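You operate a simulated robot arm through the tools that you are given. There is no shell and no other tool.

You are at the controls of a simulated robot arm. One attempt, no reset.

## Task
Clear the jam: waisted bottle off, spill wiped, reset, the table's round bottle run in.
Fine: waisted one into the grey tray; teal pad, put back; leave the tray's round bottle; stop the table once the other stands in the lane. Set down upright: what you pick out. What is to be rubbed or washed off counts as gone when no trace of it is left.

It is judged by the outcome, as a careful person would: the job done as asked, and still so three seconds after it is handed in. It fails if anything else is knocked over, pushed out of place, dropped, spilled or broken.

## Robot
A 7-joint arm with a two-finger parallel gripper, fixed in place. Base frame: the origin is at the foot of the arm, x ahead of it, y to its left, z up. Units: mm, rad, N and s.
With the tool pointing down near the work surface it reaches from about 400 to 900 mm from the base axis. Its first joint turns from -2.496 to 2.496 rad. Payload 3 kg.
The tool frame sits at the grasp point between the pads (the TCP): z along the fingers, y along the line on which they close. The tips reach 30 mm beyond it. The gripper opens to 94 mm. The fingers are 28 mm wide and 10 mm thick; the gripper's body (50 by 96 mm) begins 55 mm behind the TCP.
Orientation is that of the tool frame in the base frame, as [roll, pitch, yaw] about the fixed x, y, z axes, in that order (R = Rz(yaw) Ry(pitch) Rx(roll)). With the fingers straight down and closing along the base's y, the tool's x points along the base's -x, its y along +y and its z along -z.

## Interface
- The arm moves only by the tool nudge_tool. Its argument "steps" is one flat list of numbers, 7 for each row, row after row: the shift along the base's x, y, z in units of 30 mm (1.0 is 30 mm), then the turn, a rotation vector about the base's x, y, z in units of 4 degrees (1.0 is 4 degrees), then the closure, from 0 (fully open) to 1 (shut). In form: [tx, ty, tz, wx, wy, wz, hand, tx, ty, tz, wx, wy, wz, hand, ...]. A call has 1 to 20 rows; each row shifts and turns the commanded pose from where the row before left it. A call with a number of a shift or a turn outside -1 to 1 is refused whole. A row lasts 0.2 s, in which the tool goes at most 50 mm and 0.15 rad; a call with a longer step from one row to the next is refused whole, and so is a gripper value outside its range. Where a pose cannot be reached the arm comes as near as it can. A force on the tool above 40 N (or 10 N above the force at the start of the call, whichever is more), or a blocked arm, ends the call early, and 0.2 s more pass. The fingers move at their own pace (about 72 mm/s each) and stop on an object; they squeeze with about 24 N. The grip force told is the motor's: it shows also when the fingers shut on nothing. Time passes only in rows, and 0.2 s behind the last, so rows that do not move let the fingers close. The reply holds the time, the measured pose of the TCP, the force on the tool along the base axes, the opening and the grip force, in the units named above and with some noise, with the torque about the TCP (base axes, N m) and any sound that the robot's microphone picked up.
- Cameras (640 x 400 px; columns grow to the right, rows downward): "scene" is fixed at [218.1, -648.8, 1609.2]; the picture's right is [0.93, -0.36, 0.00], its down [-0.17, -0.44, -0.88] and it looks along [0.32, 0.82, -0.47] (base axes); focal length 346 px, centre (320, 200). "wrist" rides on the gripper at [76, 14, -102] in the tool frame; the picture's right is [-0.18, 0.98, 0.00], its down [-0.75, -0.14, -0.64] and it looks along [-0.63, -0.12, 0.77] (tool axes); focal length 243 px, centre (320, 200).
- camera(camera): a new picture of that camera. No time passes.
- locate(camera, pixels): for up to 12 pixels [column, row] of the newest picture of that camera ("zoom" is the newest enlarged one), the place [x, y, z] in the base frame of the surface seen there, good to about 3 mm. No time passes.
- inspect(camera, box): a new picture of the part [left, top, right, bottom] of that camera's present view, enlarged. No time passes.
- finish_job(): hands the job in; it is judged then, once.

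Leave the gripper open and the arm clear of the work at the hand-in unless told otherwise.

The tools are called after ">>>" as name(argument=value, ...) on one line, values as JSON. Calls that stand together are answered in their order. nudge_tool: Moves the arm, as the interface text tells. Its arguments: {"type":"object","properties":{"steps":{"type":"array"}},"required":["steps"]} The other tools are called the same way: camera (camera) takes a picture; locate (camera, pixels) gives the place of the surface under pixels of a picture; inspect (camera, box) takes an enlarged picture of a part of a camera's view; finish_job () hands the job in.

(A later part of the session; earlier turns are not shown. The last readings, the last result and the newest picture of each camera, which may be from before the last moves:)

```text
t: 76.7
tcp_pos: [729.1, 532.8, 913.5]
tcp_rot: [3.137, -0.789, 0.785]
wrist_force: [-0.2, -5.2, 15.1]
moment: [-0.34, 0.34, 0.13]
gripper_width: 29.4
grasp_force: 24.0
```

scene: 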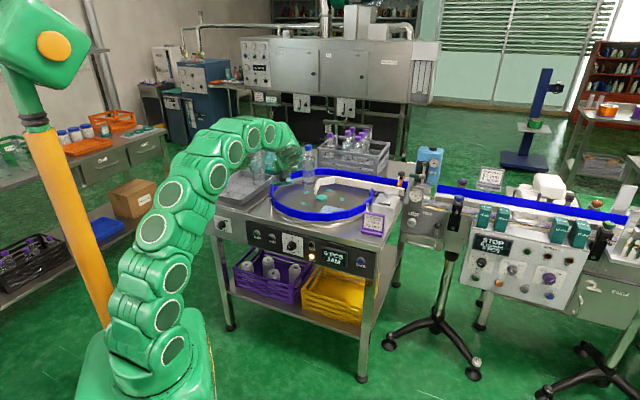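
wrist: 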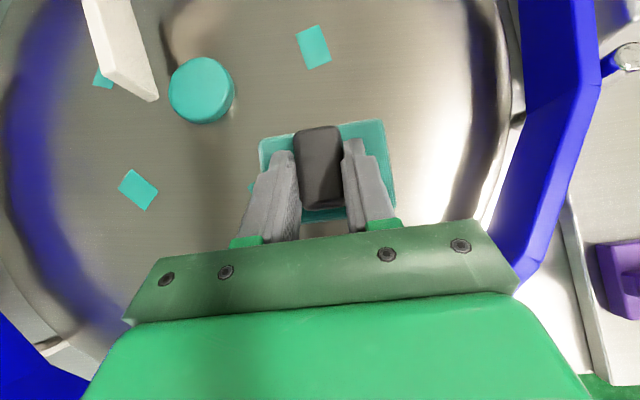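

Now I lift, shift 40 mm to the left along the tangent, and set down.

>>> nudge_tool(steps=[0, 0, 0.3, 0, 0, 0, 1, -0.44, 0.067, 0, 0, 0, 0, 1, -0.44, 0.067, 0, 0, 0, 0, 1, -0.44, 0.067, 0, 0, 0, 0, 1, 0, 0, -0.17, 0, 0, 0, 1, 0, 0, -0.1, 0, 0, 0, 1, 0, 0, 0, 0, 0, 0, 1])

```text
t: 78.3
tcp_pos: [688.8, 538.2, 913.9]
tcp_rot: [3.137, -0.787, 0.784]
wrist_force: [0.0, -1.1, 0.0]
moment: [-0.02, 0.02, -0.03]
gripper_width: 29.4
grasp_force: 24.1
```

>>> nudge_tool(steps=[0, 0, -0.03, 0, 0, 0, 1, 0, 0, 0, 0, 0, 0, 1])

```text
t: 78.9
tcp_pos: [689.3, 539.2, 912.9]
tcp_rot: [3.137, -0.787, 0.786]
wrist_force: [-0.2, 0.5, 2.5]
moment: [0.01, 0.08, 0.01]
gripper_width: 29.2
grasp_force: 24.0
```

A light 2.5 N; I add a touch more press and stroke along the hub line here.

>>> nudge_tool(steps=[0, 0, -0.015, 0, 0, 0, 1, -0.0625, -0.412, 0, 0, 0, 0, 1, -0.0625, -0.412, 0, 0, 0, 0, 1, 0.0625, 0.412, 0, 0, 0, 0, 1, 0.0625, 0.412, 0, 0, 0, 0, 1, 0.0625, 0.412, 0, 0, 0, 0, 1, 0.0625, 0.412, 0, 0, 0, 0, 1, -0.0625, -0.412, 0, 0, 0, 0, 1, -0.0625, -0.412, 0, 0, 0, 0, 1, -0.0625, -0.412, 0, 0, 0, 0, 1, -0.0625, -0.412, 0, 0, 0, 0, 1, 0.0625, 0.412, 0, 0, 0, 0, 1, 0.0625, 0.412, 0, 0, 0, 0, 1])

>>> camera(camera="wrist")

```text
t: 81.7
tcp_pos: [691.0, 538.7, 913.0]
tcp_rot: [3.138, -0.789, 0.784]
wrist_force: [-1.5, -5.1, 11.2]
moment: [-0.35, 0.3, 0.1]
gripper_width: 29.3
grasp_force: 24.1
```

```text
taken
```

wrist: 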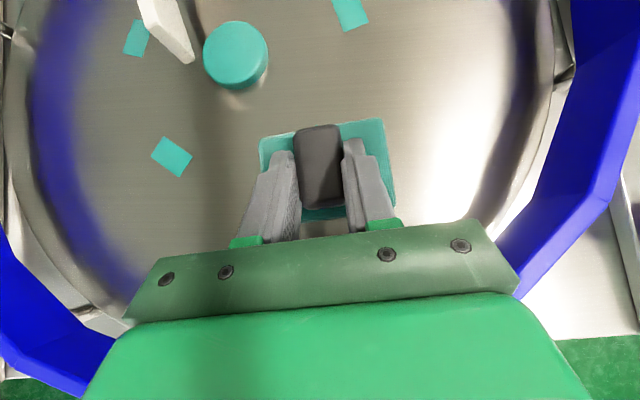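

I lift the pad away and look at the disc.

>>> nudge_tool(steps=[0, 0, 0.3, 0, 0, 0, 1, 0, 0, 0.7, 0, 0, 0, 1, 0, 0, 0.7, 0, 0, 0, 1, -0.5, -0.5, 0.6, 0, 0, 0, 1, -0.7, -0.7, 0.4, 0, 0, 0, 1, -0.7, -0.7, 0.3, 0, 0, 0, 1, -0.7, -0.7, 0.2, 0, 0, 0, 1])

>>> camera(camera="wrist")

>>> inspect(camera="wrist", box=[200, 10, 440, 160])

>>> inspect(camera="scene", box=[290, 170, 386, 230])

```text
t: 83.3
tcp_pos: [611.7, 461.9, 1008.2]
tcp_rot: [3.138, -0.787, 0.784]
wrist_force: [-0.4, 0.5, -0.5]
moment: [-0.03, 0.0, 0.0]
gripper_width: 29.3
grasp_force: 24.5
```

```text
taken
```

wrist: 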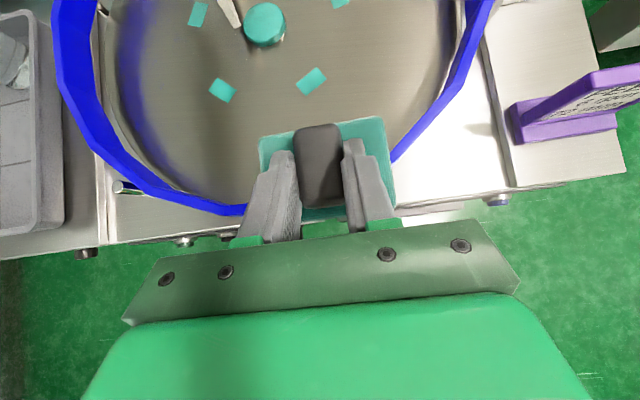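

```text
2.67 times, centred on (320, 85) of wrist
```

zoom: 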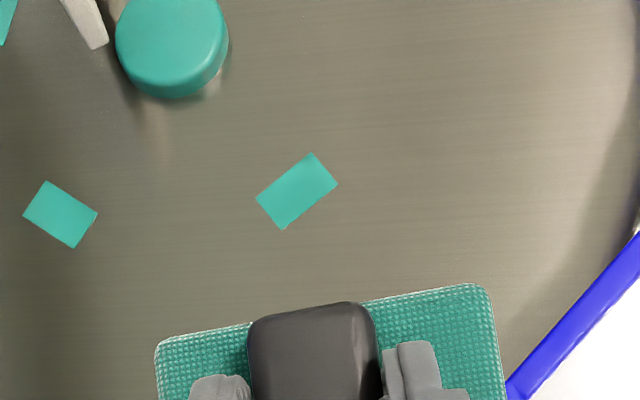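

```text
6.67 times, centred on (338, 200) of scene
```

zoom: 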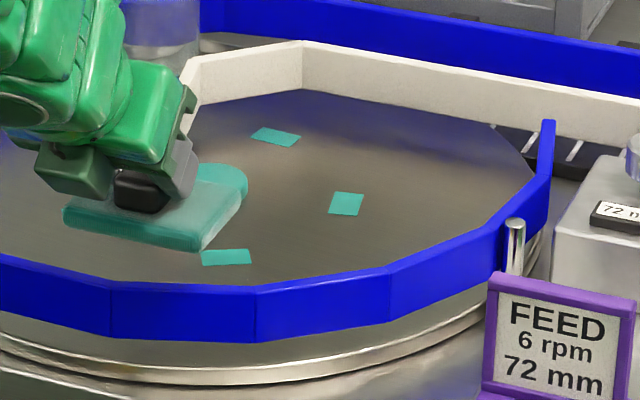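

The spill is gone as far as I can see; I will re-check once the pad is out of view. Now I carry the pad back to the tray along the same way, turning the hand back to yaw 135 degrees.

>>> nudge_tool(steps=[-0.1, 0.17, 0, 0, 0, 1, 1, -0.1, 0.17, 0, 0, 0, 1, 1, -0.1, 0.17, 0, 0, 0, 1, 1, -0.1, 0.17, 0, 0, 0, 1, 1, -0.35, 0.59, 0, 0, 0, 1, 1, -0.35, 0.59, 0, 0, 0, 1, 1, -0.35, 0.59, 0, 0, 0, 1, 1, -0.35, 0.59, 0, 0, 0, 1, 1, -0.35, 0.59, 0, 0, 0, 1, 1, -0.35, 0.59, 0, 0, 0, 1, 1, -0.35, 0.59, 0, 0, 0, 1, 1, -0.35, 0.59, 0, 0, 0, 1, 1])

>>> camera(camera="wrist")

>>> inspect(camera="scene", box=[260, 150, 390, 230])

```text
t: 85.9
tcp_pos: [513.4, 621.0, 1007.8]
tcp_rot: [-3.141, -0.787, 1.624]
wrist_force: [-0.1, -0.4, -0.4]
moment: [-0.03, 0.04, 0.0]
gripper_width: 29.2
grasp_force: 24.0
```

```text
taken
```

wrist: 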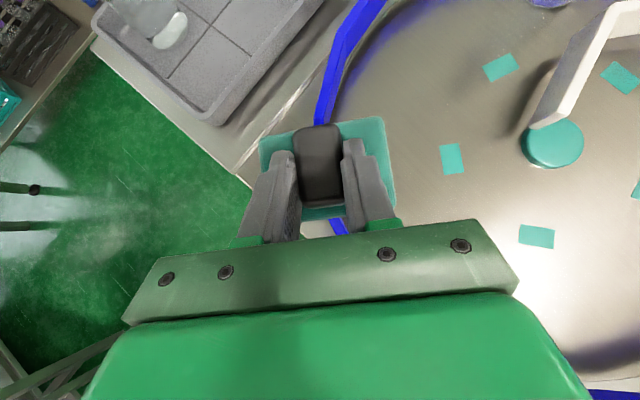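

```text
4.92 times, centred on (325, 190) of scene
```

zoom: 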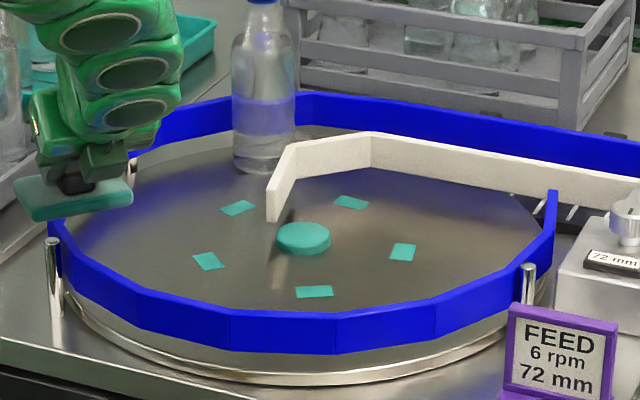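

The disc looks clean with no trace in this view. I continue with the pad to above its place in the tray.

>>> nudge_tool(steps=[-0.304, 0.5275, 0, 0, 0, 1, 1, -0.304, 0.5275, 0, 0, 0, 1, 1, -0.304, 0.5275, 0, 0, 0, 1, 1, -0.304, 0.5275, 0, 0, 0, 1, 1, -0.304, 0.5275, 0, 0, 0, 1, 1, -0.304, 0.5275, 0, 0, 0, 1, 1, -0.304, 0.5275, 0, 0, 0, 1, 1, -0.304, 0.5275, 0, 0, 0, 1, 1, -0.304, 0.5275, 0, 0, 0, 1, 1, -0.304, 0.5275, 0, 0, 0, 1, 1, -0.304, 0.5275, 0, 0, 0, 0.5, 1, -0.304, 0.5275, 0, 0, 0, 0, 1, 0, 0, 0, 0, 0, 0, 1])

>>> camera(camera="wrist")

>>> inspect(camera="scene", box=[180, 120, 310, 220])

```text
t: 88.7
tcp_pos: [405.5, 812.3, 1008.1]
tcp_rot: [3.138, -0.788, 2.355]
wrist_force: [0.6, 0.1, 0.0]
moment: [-0.03, -0.08, 0.04]
gripper_width: 29.3
grasp_force: 23.5
```

```text
taken
```

wrist: 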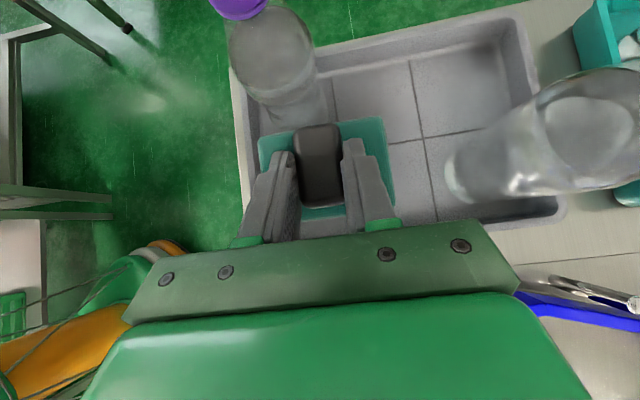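

```text
4.00 times, centred on (245, 170) of scene
```

zoom: 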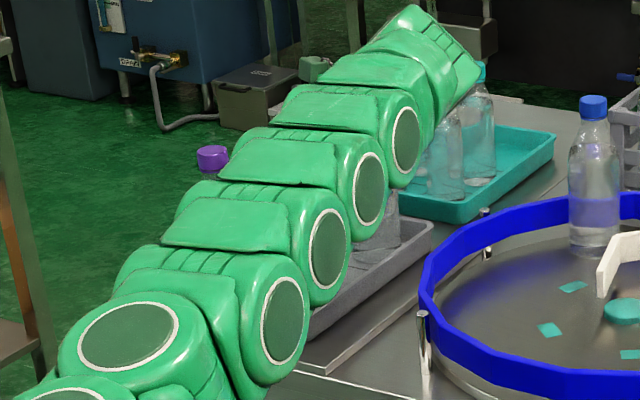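

Above the pad's place at (405.5,812.3). I lower to about z 922, then feel for the floor.

>>> nudge_tool(steps=[-0.03, -0.03, -0.5, 0, 0, 0, 1, -0.02, -0.02, -0.7, 0, 0, 0, 1, 0, 0, -0.7, 0, 0, 0, 1, 0, 0, -0.6, 0, 0, 0, 1, 0, 0, -0.37, 0, 0, 0, 1, 0, 0, 0, 0, 0, 0, 1])

>>> camera(camera="wrist")

```text
t: 90.1
tcp_pos: [404.2, 810.4, 922.0]
tcp_rot: [3.138, -0.787, 2.358]
wrist_force: [0.5, 0.3, -0.8]
moment: [-0.02, 0.01, 0.0]
gripper_width: 28.9
grasp_force: 23.7
```

```text
taken
```

wrist: 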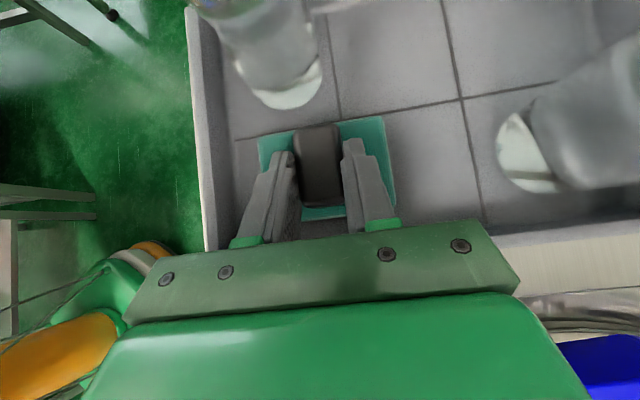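

>>> nudge_tool(steps=[0, 0, -0.08, 0, 0, 0, 1, 0, 0, -0.06, 0, 0, 0, 1])

>>> nudge_tool(steps=[0, 0, -0.03, 0, 0, 0, 1, 0, 0, 0, 0, 0, 0, 1])

```text
t: 90.7
tcp_pos: [404.5, 811.1, 917.6]
tcp_rot: [3.14, -0.788, 2.355]
wrist_force: [-0.2, 0.1, 0.0]
moment: [0.0, 0.04, 0.0]
gripper_width: 29.3
grasp_force: 24.3
```

```text
t: 91.3
tcp_pos: [403.8, 810.9, 915.7]
tcp_rot: [3.139, -0.786, 2.356]
wrist_force: [0.0, -1.0, -0.4]
moment: [0.0, 0.0, -0.03]
gripper_width: 29.1
grasp_force: 23.6
```

>>> nudge_tool(steps=[0, 0, -0.03, 0, 0, 0, 1, 0, 0, 0, 0, 0, 0, 1])

```text
t: 91.9
tcp_pos: [404.2, 810.9, 916.4]
tcp_rot: [3.137, -0.788, 2.356]
wrist_force: [0.4, -0.2, -0.8]
moment: [-0.01, -0.03, 0.0]
gripper_width: 29.4
grasp_force: 24.0
```

>>> nudge_tool(steps=[0, 0, -0.035, 0, 0, 0, 1, 0, 0, 0, 0, 0, 0, 1])

```text
t: 92.5
tcp_pos: [402.8, 810.0, 915.4]
tcp_rot: [3.137, -0.787, 2.356]
wrist_force: [2.1, -0.6, 8.1]
moment: [-0.29, -0.01, 0.02]
gripper_width: 29.3
grasp_force: 23.5
```

Contact: the pad rests on the tray floor. I open the fingers.

>>> nudge_tool(steps=[0, 0, 0.02, 0, 0, 0, 0.66, 0, 0, 0, 0, 0, 0, 0.6, 0, 0, 0, 0, 0, 0, 0.5, 0, 0, 0, 0, 0, 0, 0.4, 0, 0, 0, 0, 0, 0, 0.35, 0, 0, 0, 0, 0, 0, 0.35])

>>> camera(camera="wrist")

```text
t: 93.9
tcp_pos: [404.1, 810.3, 915.9]
tcp_rot: [3.137, -0.787, 2.356]
wrist_force: [0.0, 0.3, 1.1]
moment: [-0.01, -0.02, 0.01]
gripper_width: 61.3
grasp_force: 0.0
```

```text
taken
```

wrist: 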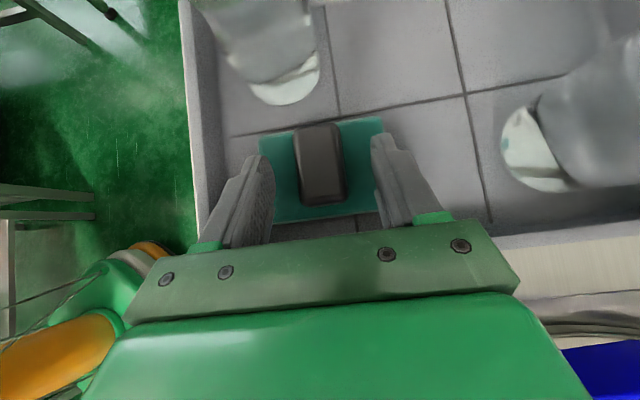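

Released. I compare the pad's position with where it was.

>>> locate(camera="wrist", pixels=[[300, 130], [332, 126], [343, 190], [304, 195], [320, 160], [268, 140], [376, 124], [290, 210], [360, 190]])

```text
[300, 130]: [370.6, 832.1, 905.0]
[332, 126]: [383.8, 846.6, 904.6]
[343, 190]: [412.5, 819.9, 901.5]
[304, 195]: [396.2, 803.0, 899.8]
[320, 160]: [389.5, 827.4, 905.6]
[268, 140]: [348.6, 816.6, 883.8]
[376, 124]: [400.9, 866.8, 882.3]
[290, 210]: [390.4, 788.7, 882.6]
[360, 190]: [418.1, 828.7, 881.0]
```

The pad is within about 7 mm of its original spot, flat in the same cell. I back out along the tool's line.

>>> nudge_tool(steps=[0.17, -0.17, 0.24, 0, 0, 0, 0.35, 0.333, -0.333, 0.471, 0, 0, 0, 0.35, 0.333, -0.333, 0.471, 0, 0, 0, 0.35, 0.333, -0.333, 0.471, 0, 0, 0, 0.35, 0.333, -0.333, 0.471, 0, 0, 0, 0.35, 0.333, -0.333, 0.471, 0, 0, 0, 0.35])

>>> camera(camera="wrist")

>>> camera(camera="scene")

```text
t: 95.3
tcp_pos: [459.2, 755.0, 992.9]
tcp_rot: [3.137, -0.786, 2.356]
wrist_force: [-0.2, -1.0, -0.6]
moment: [-0.02, -0.02, 0.03]
gripper_width: 61.0
grasp_force: 0.1
```

```text
taken
```

wrist: 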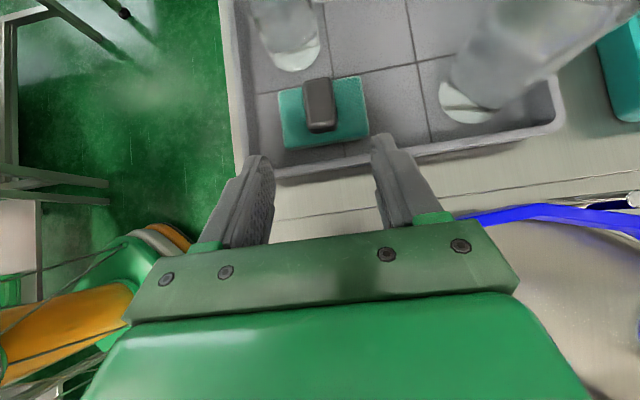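

```text
taken
```

scene: 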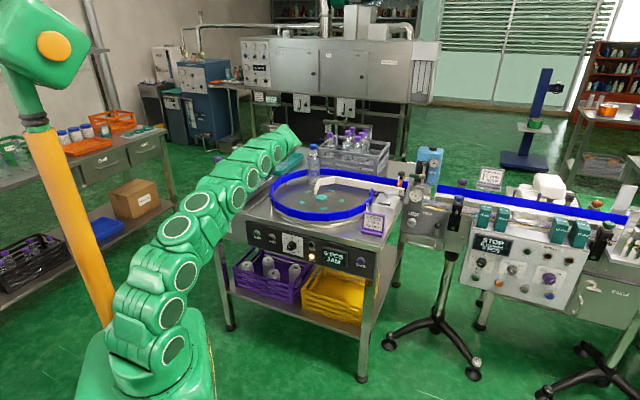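

The pad is back in its cell and both tray bottles stand. Before going to the panel I look closely at the dial and the table's state from the scene camera.

>>> inspect(camera="scene", box=[279, 235, 305, 255])

>>> inspect(camera="scene", box=[265, 160, 385, 235])

>>> inspect(camera="scene", box=[290, 205, 380, 225])

```text
16.00 times, centred on (292, 245) of scene
```

zoom: 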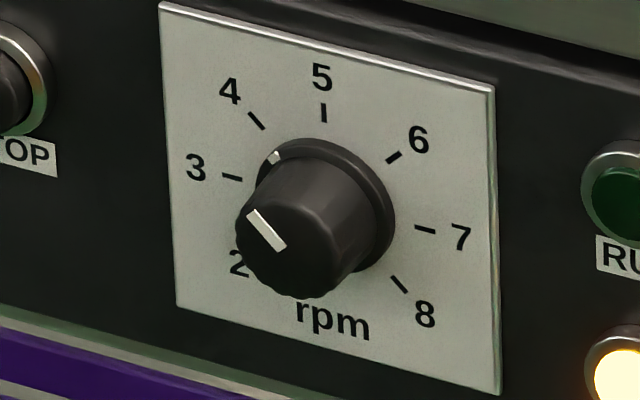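

```text
5.33 times, centred on (325, 198) of scene
```

zoom: 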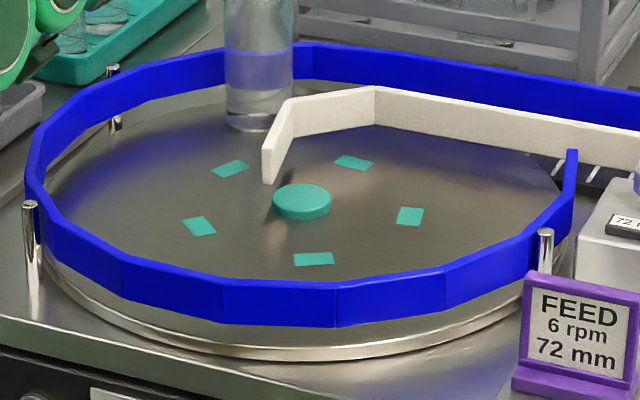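

```text
7.11 times, centred on (335, 215) of scene
```

zoom: 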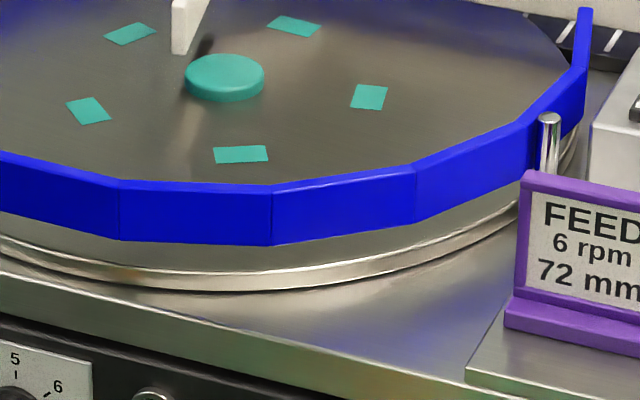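

The pointer on the rpm dial reads 4; nothing was asked about the speed, so I leave it. The disc shows no trace of the spill. I now bring the hand back in front of the machine, turning it to face the panel and closing the fingers for pressing.

>>> nudge_tool(steps=[-0.058, -0.4, 0.2, 0, 0, -1, 0.4, -0.058, -0.5, 0.2, 0, 0, -1, 0.5, -0.058, -0.56, 0.1, 0, 0, -1, 0.6, -0.058, -0.56, 0.1, 0, 0, -1, 0.7, -0.058, -0.56, 0.1, 0, 0, -1, 0.8, -0.058, -0.56, 0.1, 0, 0, -1, 0.9, -0.058, -0.56, 0.1, 0, 0, -1, 1, -0.058, -0.56, 0.1, 0, 0, -1, 1, -0.058, -0.56, 0.1, 0, 0, -1, 1, -0.058, -0.56, 0.1, 0, 0, -1, 1, -0.058, -0.56, 0.1, 0, 0, -1, 1, -0.058, -0.56, 0.1, 0, 0, -1, 1, -0.058, -0.56, 0.1, 0, 0, -1, 1, -0.058, -0.56, 0.1, 0, 0, -1, 1, -0.058, -0.56, 0.1, 0, 0, -1, 1, -0.058, -0.56, 0.1, 0, 0, -1, 1, -0.058, -0.56, 0, 0, 0, -1, 1, -0.058, -0.56, 0, 0, 0, -1, 1, -0.058, -0.56, 0, 0, 0, -1, 1, -0.058, -0.56, 0, 0, 0, -1, 1])

>>> camera(camera="wrist")

>>> camera(camera="scene")

```text
t: 99.5
tcp_pos: [426.7, 426.7, 1047.5]
tcp_rot: [3.136, -0.786, 0.961]
wrist_force: [-0.4, -1.0, 0.0]
moment: [0.03, 0.01, 0.03]
gripper_width: 0.0
grasp_force: 23.6
```

```text
taken
```

wrist: 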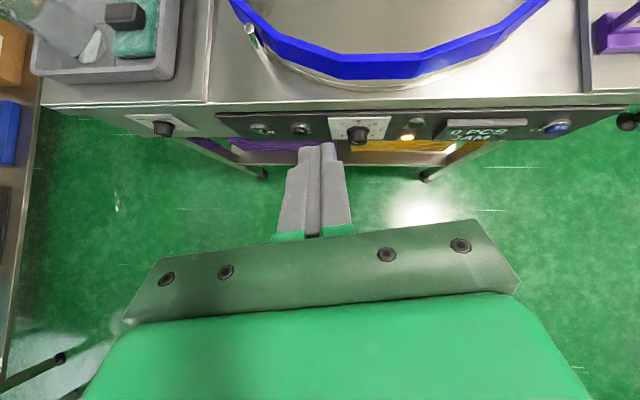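

```text
taken
```

scene: 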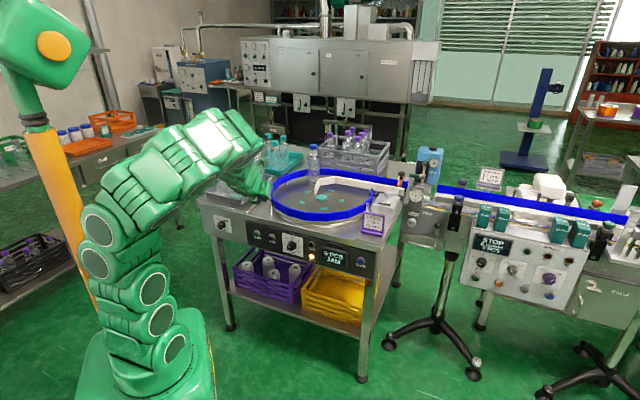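

Fingers are shut. I move across to in front of the RESET button (about (750,284,769)), lowering to its height and tilting to about 60 degrees, staying some 60 mm off the panel.

>>> nudge_tool(steps=[0.576, -0.462, -0.571, 0.177, -0.177, -0.167, 1, 0.576, -0.462, -0.571, 0.177, -0.177, -0.167, 1, 0.576, -0.462, -0.571, 0.177, -0.177, -0.167, 1, 0.576, -0.462, -0.571, 0.177, -0.177, -0.167, 1, 0.576, -0.462, -0.571, 0.177, -0.177, -0.167, 1, 0.576, -0.462, -0.571, 0.177, -0.177, -0.167, 1, 0.576, -0.462, -0.571, 0.177, -0.177, -0.167, 1, 0.576, -0.462, -0.571, 0.177, -0.177, -0.167, 1, 0.576, -0.462, -0.571, 0.177, -0.177, -0.167, 1, 0.576, -0.462, -0.571, 0.177, -0.177, -0.167, 1, 0.576, -0.462, -0.571, 0.177, -0.177, -0.167, 1, 0.576, -0.462, -0.571, 0.177, -0.177, -0.167, 1, 0.576, -0.462, -0.571, 0.177, -0.177, -0.167, 1, 0.576, -0.462, -0.571, 0.177, -0.177, -0.167, 1, 0.576, -0.462, -0.571, 0.177, -0.177, -0.167, 1])

>>> camera(camera="wrist")

>>> camera(camera="scene")

```text
t: 102.7
tcp_pos: [684.7, 216.0, 787.2]
tcp_rot: [3.092, -1.049, 0.819]
wrist_force: [0.9, 0.3, 0.5]
moment: [0.0, 0.02, -0.01]
gripper_width: 0.0
grasp_force: 23.8
```

```text
taken
```

wrist: 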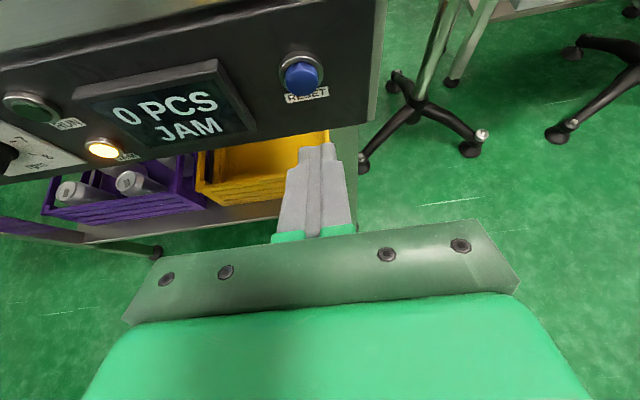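

```text
taken
```

scene: 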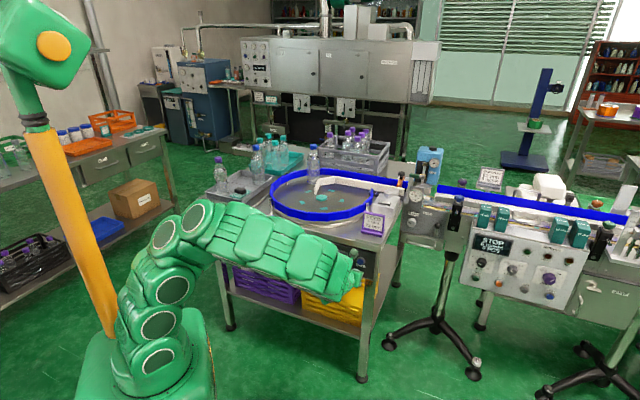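

The wrist shows the RESET button at (302,77) and the display "0 PCS JAM". I measure the button, and with the arm out of the way I re-check the disc for traces.

>>> locate(camera="wrist", pixels=[[302, 75], [302, 82], [296, 77], [310, 77], [302, 60], [270, 77], [340, 80], [306, 98]])

>>> inspect(camera="scene", box=[265, 140, 405, 228])

>>> inspect(camera="scene", box=[195, 150, 275, 205])

```text
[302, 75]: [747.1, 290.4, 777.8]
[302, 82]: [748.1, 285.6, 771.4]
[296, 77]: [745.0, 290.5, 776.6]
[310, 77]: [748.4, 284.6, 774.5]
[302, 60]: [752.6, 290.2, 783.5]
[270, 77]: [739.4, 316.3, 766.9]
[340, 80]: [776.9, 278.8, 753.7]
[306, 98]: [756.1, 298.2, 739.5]
```

```text
4.55 times, centred on (335, 184) of scene
```

zoom: 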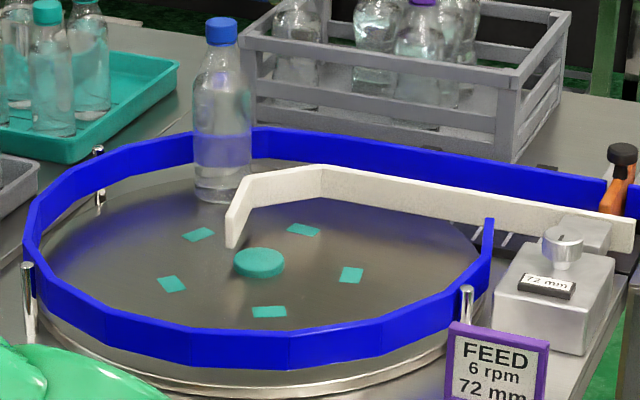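

```text
7.27 times, centred on (235, 178) of scene
```

zoom: 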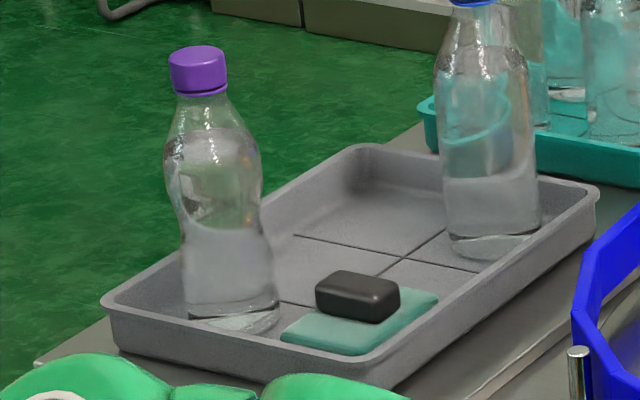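

The button's front face centre is near (u,v,z)=(327,730.5,772). Disc is clean; waisted bottle and pad sit well in the tray. I approach the button to within about 8 mm.

>>> nudge_tool(steps=[0.377, 0.456, -0.133, 0, 0, 0, 1, 0.377, 0.456, -0.133, 0, 0, 0, 1, 0.377, 0.456, -0.133, 0, 0, 0, 1, 0, 0, 0, 0, 0, 0, 1])

>>> camera(camera="wrist")

>>> inspect(camera="wrist", box=[200, 50, 440, 200])

```text
t: 103.7
tcp_pos: [719.9, 257.8, 779.0]
tcp_rot: [3.093, -1.05, 0.817]
wrist_force: [-0.3, 0.5, 0.7]
moment: [-0.01, 0.0, -0.03]
gripper_width: 0.0
grasp_force: 24.1
```

```text
taken
```

wrist: 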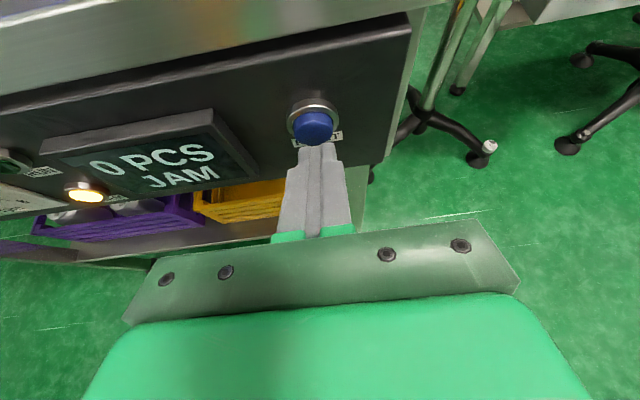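

```text
2.67 times, centred on (320, 125) of wrist
```

zoom: 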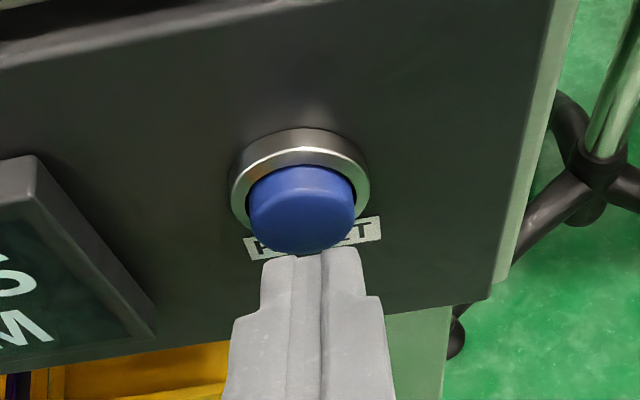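

The tips are aligned with the button. I press forward in 2 mm steps.

>>> nudge_tool(steps=[0.047, 0.047, -0.03, 0, 0, 0, 1, 0.047, 0.047, -0.03, 0, 0, 0, 1, 0.047, 0.047, -0.03, 0, 0, 0, 1, 0.047, 0.047, 0, 0, 0, 0, 1])

>>> inspect(camera="scene", box=[300, 235, 380, 285])

>>> camera(camera="wrist")

```text
t: 104.7
tcp_pos: [725.2, 266.1, 775.5]
tcp_rot: [3.092, -1.05, 0.817]
wrist_force: [0.1, -1.1, 0.4]
moment: [-0.01, -0.03, 0.01]
gripper_width: 0.1
grasp_force: 24.2
```

```text
8.00 times, centred on (340, 260) of scene
```

zoom: 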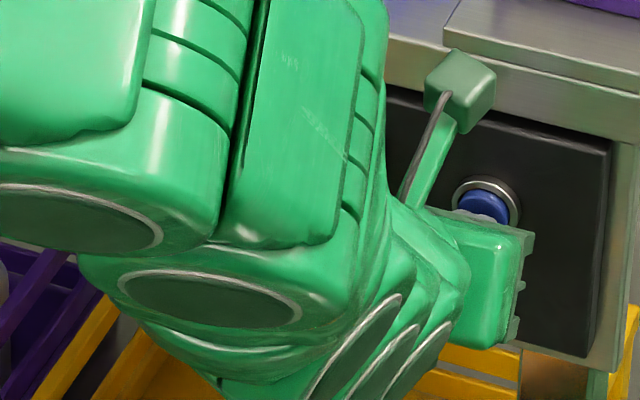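

```text
taken
```

wrist: 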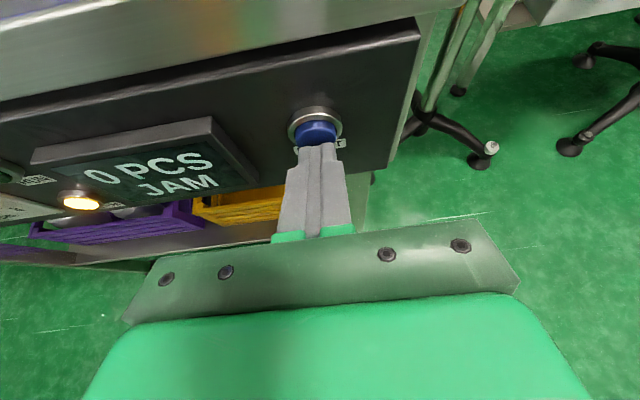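

Just touching (about 1 N). I press further.

>>> nudge_tool(steps=[0.047, 0.047, 0, 0, 0, 0, 1, 0.047, 0.047, 0, 0, 0, 0, 1])

>>> camera(camera="wrist")

```text
t: 105.3
tcp_pos: [726.4, 266.9, 775.3]
tcp_rot: [3.093, -1.049, 0.817]
wrist_force: [-2.8, -1.6, 0.6]
moment: [0.01, -0.01, -0.02]
gripper_width: 0.0
grasp_force: 24.3
heard: click
```

```text
taken
```

wrist: 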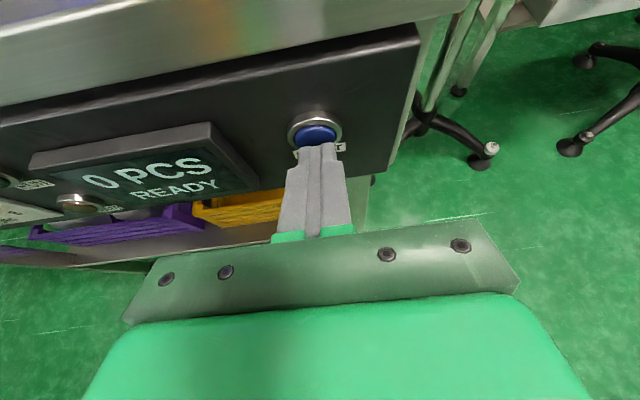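

Click heard; display now reads "0 PCS READY" and the JAM lamp is out. I back off and travel left along the panel, 60+ mm in front of it, toward START.

>>> nudge_tool(steps=[-0.3, -0.3, 0, 0, 0, 0, 1, -0.5, -0.5, 0, 0, 0, 0, 1, -0.4, -0.4, 0, 0, 0, 0, 1, -0.65, 0.65, 0, 0, 0, 0, 1, -0.65, 0.65, 0, 0, 0, 0, 1, -0.65, 0.65, 0, 0, 0, 0, 1, -0.65, 0.65, 0, 0, 0, 0, 1, -0.65, 0.65, 0, 0, 0, 0, 1, -0.65, 0.65, 0, 0, 0, 0, 1, -0.65, 0.65, 0, 0, 0, 0, 1, -0.65, 0.65, 0, 0, 0, 0, 1])

>>> camera(camera="wrist")

>>> camera(camera="scene")

```text
t: 107.7
tcp_pos: [554.5, 377.4, 785.6]
tcp_rot: [-2.839, -1.046, 0.314]
wrist_force: [-1.1, -2.5, -1.1]
moment: [0.09, -0.13, 0.11]
gripper_width: 0.2
grasp_force: 23.8
```

```text
taken
```

wrist: 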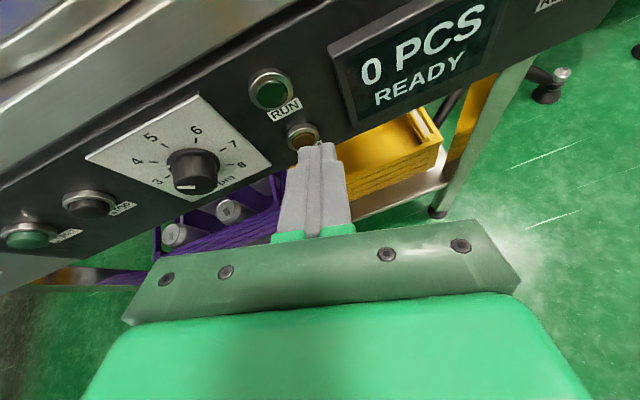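

```text
taken
```

scene: 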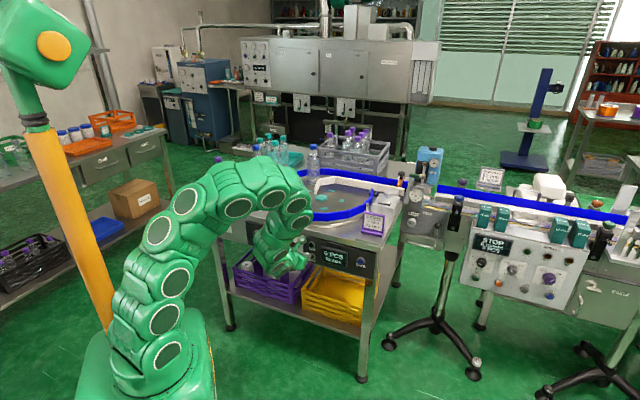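

The arm has changed its posture on the way and the hand is off by some 8 degrees. I hold still a moment to see whether it settles, and look where the links are.

>>> nudge_tool(steps=[0, 0, 0, 0, 0, 0, 1])

>>> inspect(camera="scene", box=[190, 130, 350, 290])

>>> camera(camera="wrist")

>>> locate(camera="scene", pixels=[[160, 230], [187, 203], [240, 180], [240, 208], [270, 200], [298, 190], [297, 222], [270, 240], [280, 262], [140, 300], [218, 180], [275, 170]])

```text
t: 108.1
tcp_pos: [535.7, 388.5, 775.8]
tcp_rot: [3.09, -1.049, 0.822]
wrist_force: [-0.6, 0.2, -0.2]
moment: [0.01, 0.02, 0.01]
gripper_width: 0.1
grasp_force: 24.2
```

```text
2.50 times, centred on (270, 210) of scene
```

zoom: 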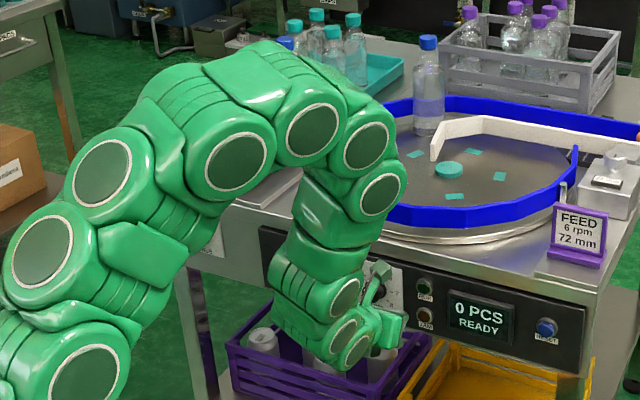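

```text
taken
```

wrist: 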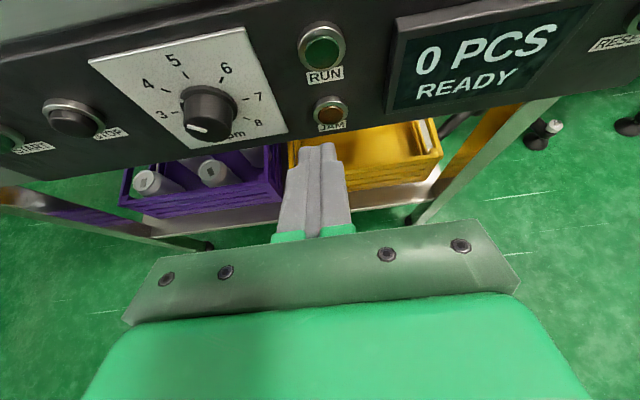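

```text
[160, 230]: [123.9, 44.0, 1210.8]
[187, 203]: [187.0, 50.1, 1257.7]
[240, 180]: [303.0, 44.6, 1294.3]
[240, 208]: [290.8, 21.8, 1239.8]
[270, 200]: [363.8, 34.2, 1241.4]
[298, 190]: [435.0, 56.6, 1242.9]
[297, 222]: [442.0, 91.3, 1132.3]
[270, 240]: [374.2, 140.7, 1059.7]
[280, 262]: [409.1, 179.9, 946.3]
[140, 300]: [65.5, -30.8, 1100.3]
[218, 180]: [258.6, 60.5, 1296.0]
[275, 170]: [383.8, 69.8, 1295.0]
```

It settled at the commanded pose; the links are in free space in front of the machine. I continue left more slowly toward START.

>>> nudge_tool(steps=[-0.42, 0.38, 0, 0, 0, 0, 1, -0.4, 0.4, 0, 0, 0, 0, 1, -0.4, 0.4, 0, 0, 0, 0, 1, -0.4, 0.4, 0, 0, 0, 0, 1, -0.4, 0.4, 0, 0, 0, 0, 1, -0.4, 0.4, 0, 0, 0, 0, 1, -0.4, 0.4, 0, 0, 0, 0, 1])

>>> camera(camera="wrist")

>>> inspect(camera="scene", box=[30, 110, 350, 310])

```text
t: 109.7
tcp_pos: [454.8, 473.2, 774.7]
tcp_rot: [3.094, -1.05, 0.818]
wrist_force: [-0.5, 0.6, -0.5]
moment: [0.02, -0.01, -0.01]
gripper_width: 0.2
grasp_force: 24.1
out of reach, approached as far as the arm can: row 2
```

```text
taken
```

wrist: 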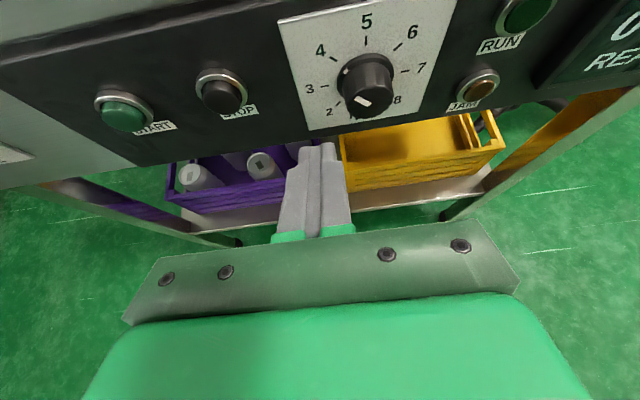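

```text
2.00 times, centred on (190, 210) of scene
```

zoom: 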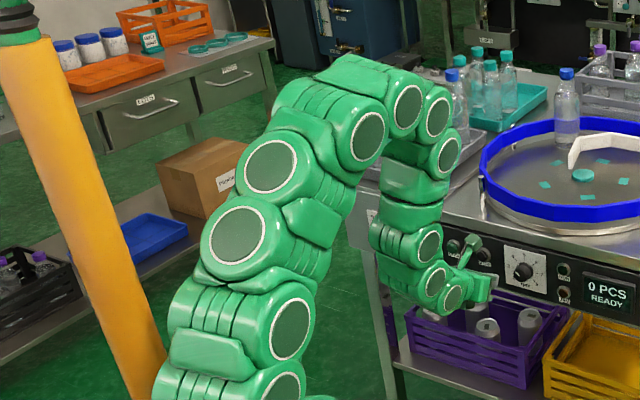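

Now the START (123,117) and STOP (222,97) buttons are in view. I measure both and the dial's pointer.

>>> locate(camera="wrist", pixels=[[122, 118], [115, 116], [130, 120], [222, 98], [214, 97], [230, 99], [365, 95], [362, 100]])

>>> inspect(camera="wrist", box=[280, 0, 460, 130])

```text
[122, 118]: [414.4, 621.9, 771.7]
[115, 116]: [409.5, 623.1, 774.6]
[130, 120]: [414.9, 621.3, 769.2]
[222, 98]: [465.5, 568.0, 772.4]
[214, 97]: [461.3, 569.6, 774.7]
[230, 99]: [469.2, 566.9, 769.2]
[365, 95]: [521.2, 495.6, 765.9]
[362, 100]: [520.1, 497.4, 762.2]
```

```text
3.08 times, centred on (370, 65) of wrist
```

zoom: 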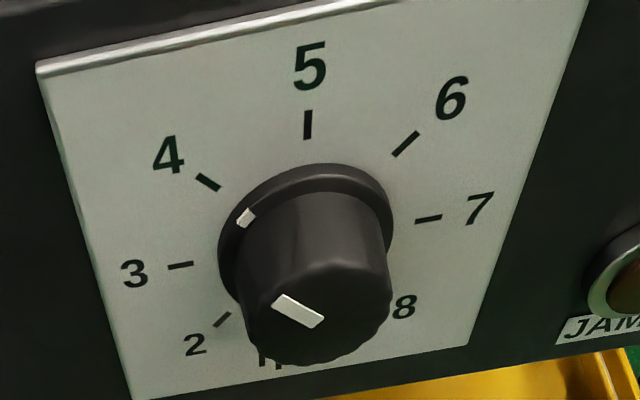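

The dial is on 4; START is at (u,v,z)=(-147,733,771), STOP at (-72.5,731,772). I move in front of START.

>>> nudge_tool(steps=[-0.39, 0.39, 0, 0, 0, 0, 1, -0.39, 0.39, 0, 0, 0, 0, 1, -0.39, 0.39, 0, 0, 0, 0, 1, -0.39, 0.39, 0, 0, 0, 0, 1, -0.39, 0.39, 0, 0, 0, 0, 1, -0.39, 0.39, 0, 0, 0, 0, 1, -0.39, 0.39, 0, 0, 0, 0, 1, -0.39, 0.39, 0, 0, 0, 0, 1, 0, 0, 0, 0, 0, 0, 1])

>>> camera(camera="wrist")

>>> inspect(camera="scene", box=[30, 110, 350, 310])

```text
t: 111.7
tcp_pos: [360.3, 568.3, 775.3]
tcp_rot: [3.094, -1.048, 0.817]
wrist_force: [-0.8, 0.2, -0.2]
moment: [0.02, 0.0, 0.04]
gripper_width: 0.1
grasp_force: 24.4
```

```text
taken
```

wrist: 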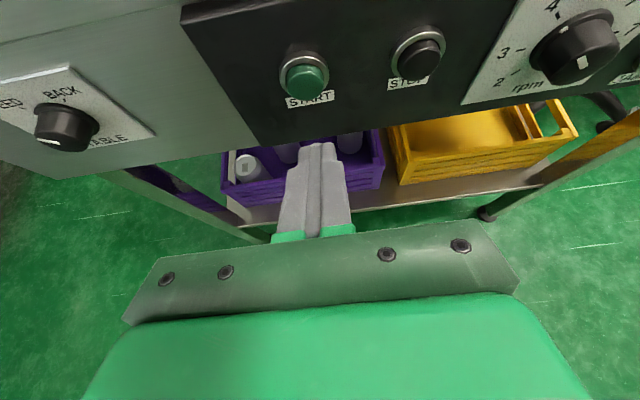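

```text
2.00 times, centred on (190, 210) of scene
```

zoom: 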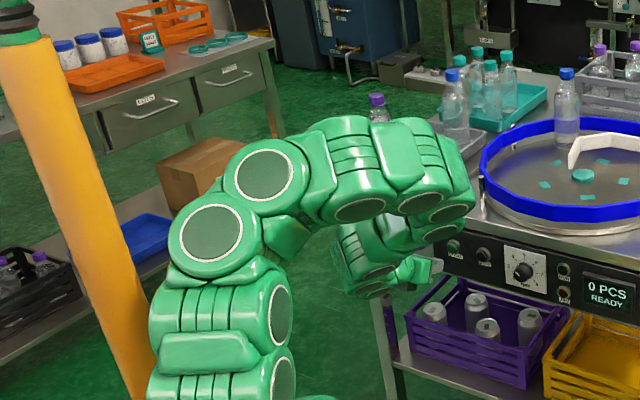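

In front of START. I approach and press it in small steps.

>>> nudge_tool(steps=[0.3, 0.3, -0.02, 0, 0, 0, 1, 0.35, 0.35, -0.02, 0, 0, 0, 1, 0.28, 0.28, 0, 0, 0, 0, 1, 0, 0, 0, 0, 0, 0, 1])

>>> inspect(camera="wrist", box=[200, 30, 440, 180])

```text
t: 112.7
tcp_pos: [388.8, 594.8, 773.8]
tcp_rot: [3.092, -1.048, 0.818]
wrist_force: [-0.1, 0.5, 0.1]
moment: [0.01, -0.03, 0.01]
gripper_width: 0.1
grasp_force: 24.0
```

```text
2.67 times, centred on (320, 105) of wrist
```

zoom: 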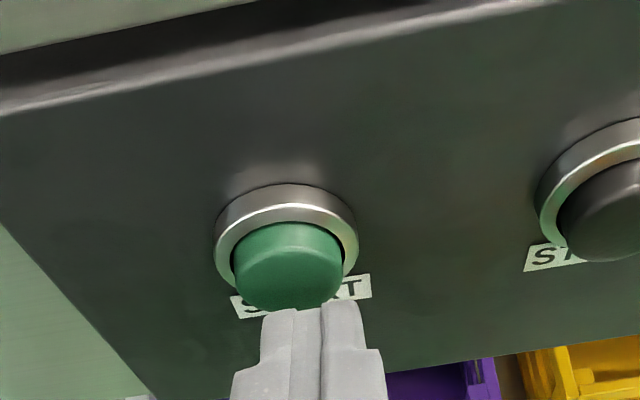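

Tips are lined up with START. I press in 2 mm steps.

>>> nudge_tool(steps=[0.0, 0.094, -0.03, 0, 0, 0, 1, 0.047, 0.047, 0, 0, 0, 0, 1, 0.047, 0.047, 0, 0, 0, 0, 1])

>>> nudge_tool(steps=[0.047, 0.047, 0, 0, 0, 0, 1, 0.047, 0.047, 0, 0, 0, 0, 1])

```text
t: 113.5
tcp_pos: [388.9, 600.0, 773.4]
tcp_rot: [3.094, -1.047, 0.819]
wrist_force: [-2.0, -0.8, -0.2]
moment: [-0.02, 0.02, 0.01]
gripper_width: 0.0
grasp_force: 24.1
```

```text
t: 114.1
tcp_pos: [393.8, 603.0, 772.4]
tcp_rot: [3.093, -1.046, 0.817]
wrist_force: [-5.8, -8.1, -2.9]
moment: [-0.04, 0.16, -0.05]
gripper_width: 0.0
grasp_force: 24.3
heard: click
```

Click heard. I check the display and the table before backing off.

>>> inspect(camera="scene", box=[265, 140, 425, 280])

>>> nudge_tool(steps=[-0.3, -0.3, 0, 0, 0, 0, 1, -0.2, -0.2, 0, 0, 0, 0, 1])

>>> inspect(camera="scene", box=[265, 140, 425, 280])

```text
2.86 times, centred on (345, 210) of scene
```

zoom: 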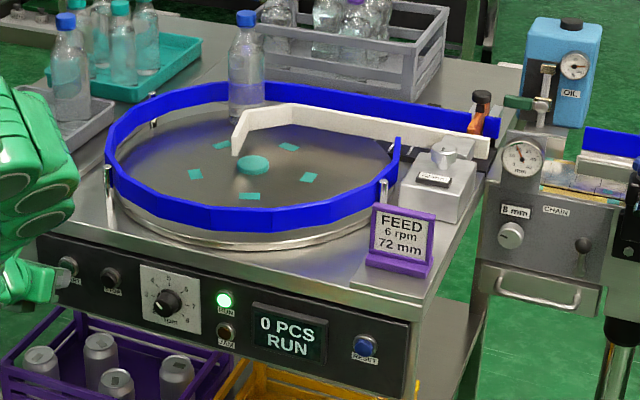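

```text
t: 114.7
tcp_pos: [379.0, 587.2, 772.7]
tcp_rot: [3.094, -1.048, 0.819]
wrist_force: [1.5, -0.3, 0.1]
moment: [-0.02, 0.02, 0.01]
gripper_width: 0.2
grasp_force: 23.7
```

```text
2.86 times, centred on (345, 210) of scene
```

zoom: 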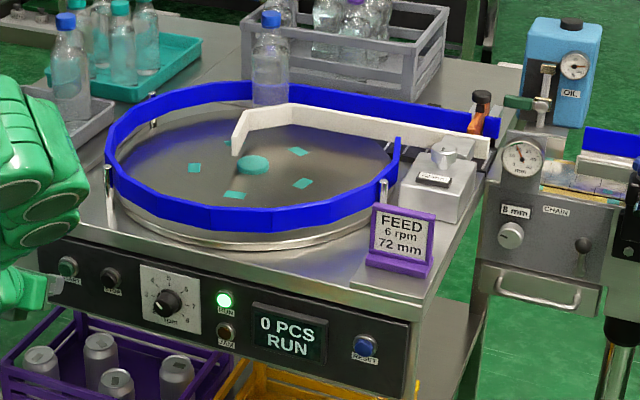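

RUN is lit and the bottle is riding along upright. I move over in front of STOP, ready, and watch the bottle.

>>> nudge_tool(steps=[0.58, -0.58, 0, 0, 0, 0, 1, 0.58, -0.58, 0, 0, 0, 0, 1, 0.58, -0.58, 0, 0, 0, 0, 1])

>>> inspect(camera="scene", box=[265, 140, 425, 280])

>>> inspect(camera="wrist", box=[200, 30, 440, 180])

```text
t: 115.5
tcp_pos: [431.0, 534.6, 773.4]
tcp_rot: [3.092, -1.048, 0.82]
wrist_force: [0.4, 0.2, 0.3]
moment: [0.0, 0.03, 0.06]
gripper_width: 0.0
grasp_force: 23.5
```

```text
2.86 times, centred on (345, 210) of scene
```

zoom: 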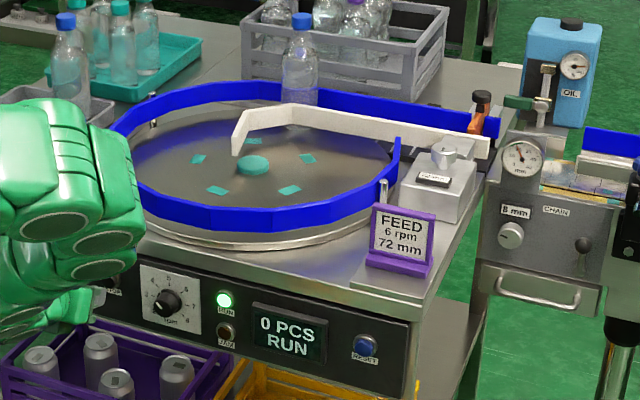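

```text
2.67 times, centred on (320, 105) of wrist
```

zoom: 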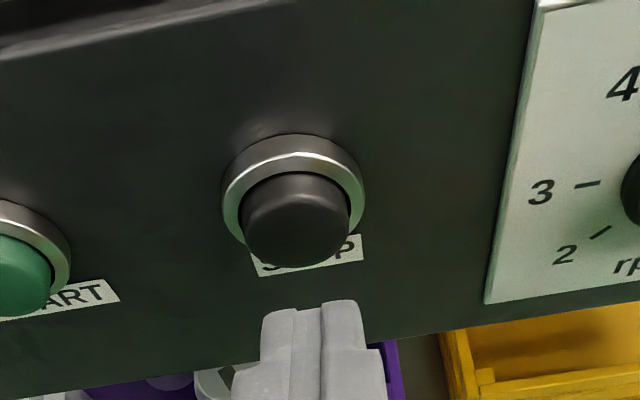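

Aligned with STOP. I creep closer and keep watching the bottle enter the lane.

>>> nudge_tool(steps=[0.14, 0.14, 0, 0, 0, 0, 1, 0.1, 0.1, 0, 0, 0, 0, 1, 0, 0, 0, 0, 0, 0, 1])

>>> inspect(camera="scene", box=[300, 130, 420, 220])

```text
t: 116.3
tcp_pos: [438.5, 541.5, 774.0]
tcp_rot: [3.093, -1.049, 0.819]
wrist_force: [0.4, 0.2, -0.1]
moment: [-0.01, -0.02, -0.01]
gripper_width: 0.3
grasp_force: 24.3
```

```text
4.44 times, centred on (360, 175) of scene
```

zoom: 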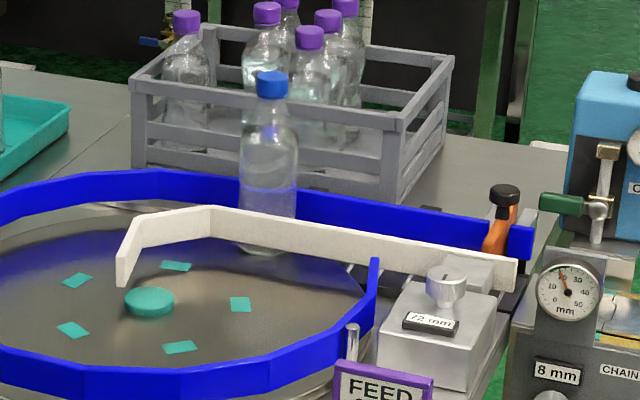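

The bottle glides along between guide and rail, upright. I let a little more time pass.

>>> nudge_tool(steps=[0, 0, 0, 0, 0, 0, 1, 0, 0, 0, 0, 0, 0, 1])

>>> inspect(camera="scene", box=[300, 130, 420, 220])

```text
t: 116.9
tcp_pos: [436.9, 542.0, 773.5]
tcp_rot: [3.093, -1.049, 0.819]
wrist_force: [-0.7, 0.1, -0.1]
moment: [-0.03, 0.01, -0.01]
gripper_width: 0.0
grasp_force: 23.5
```

```text
4.44 times, centred on (360, 175) of scene
```

zoom: 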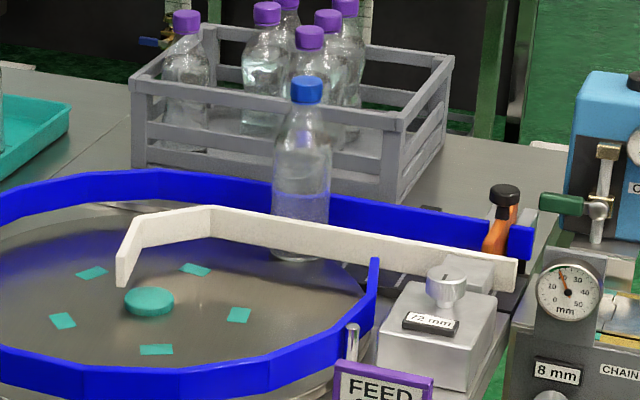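

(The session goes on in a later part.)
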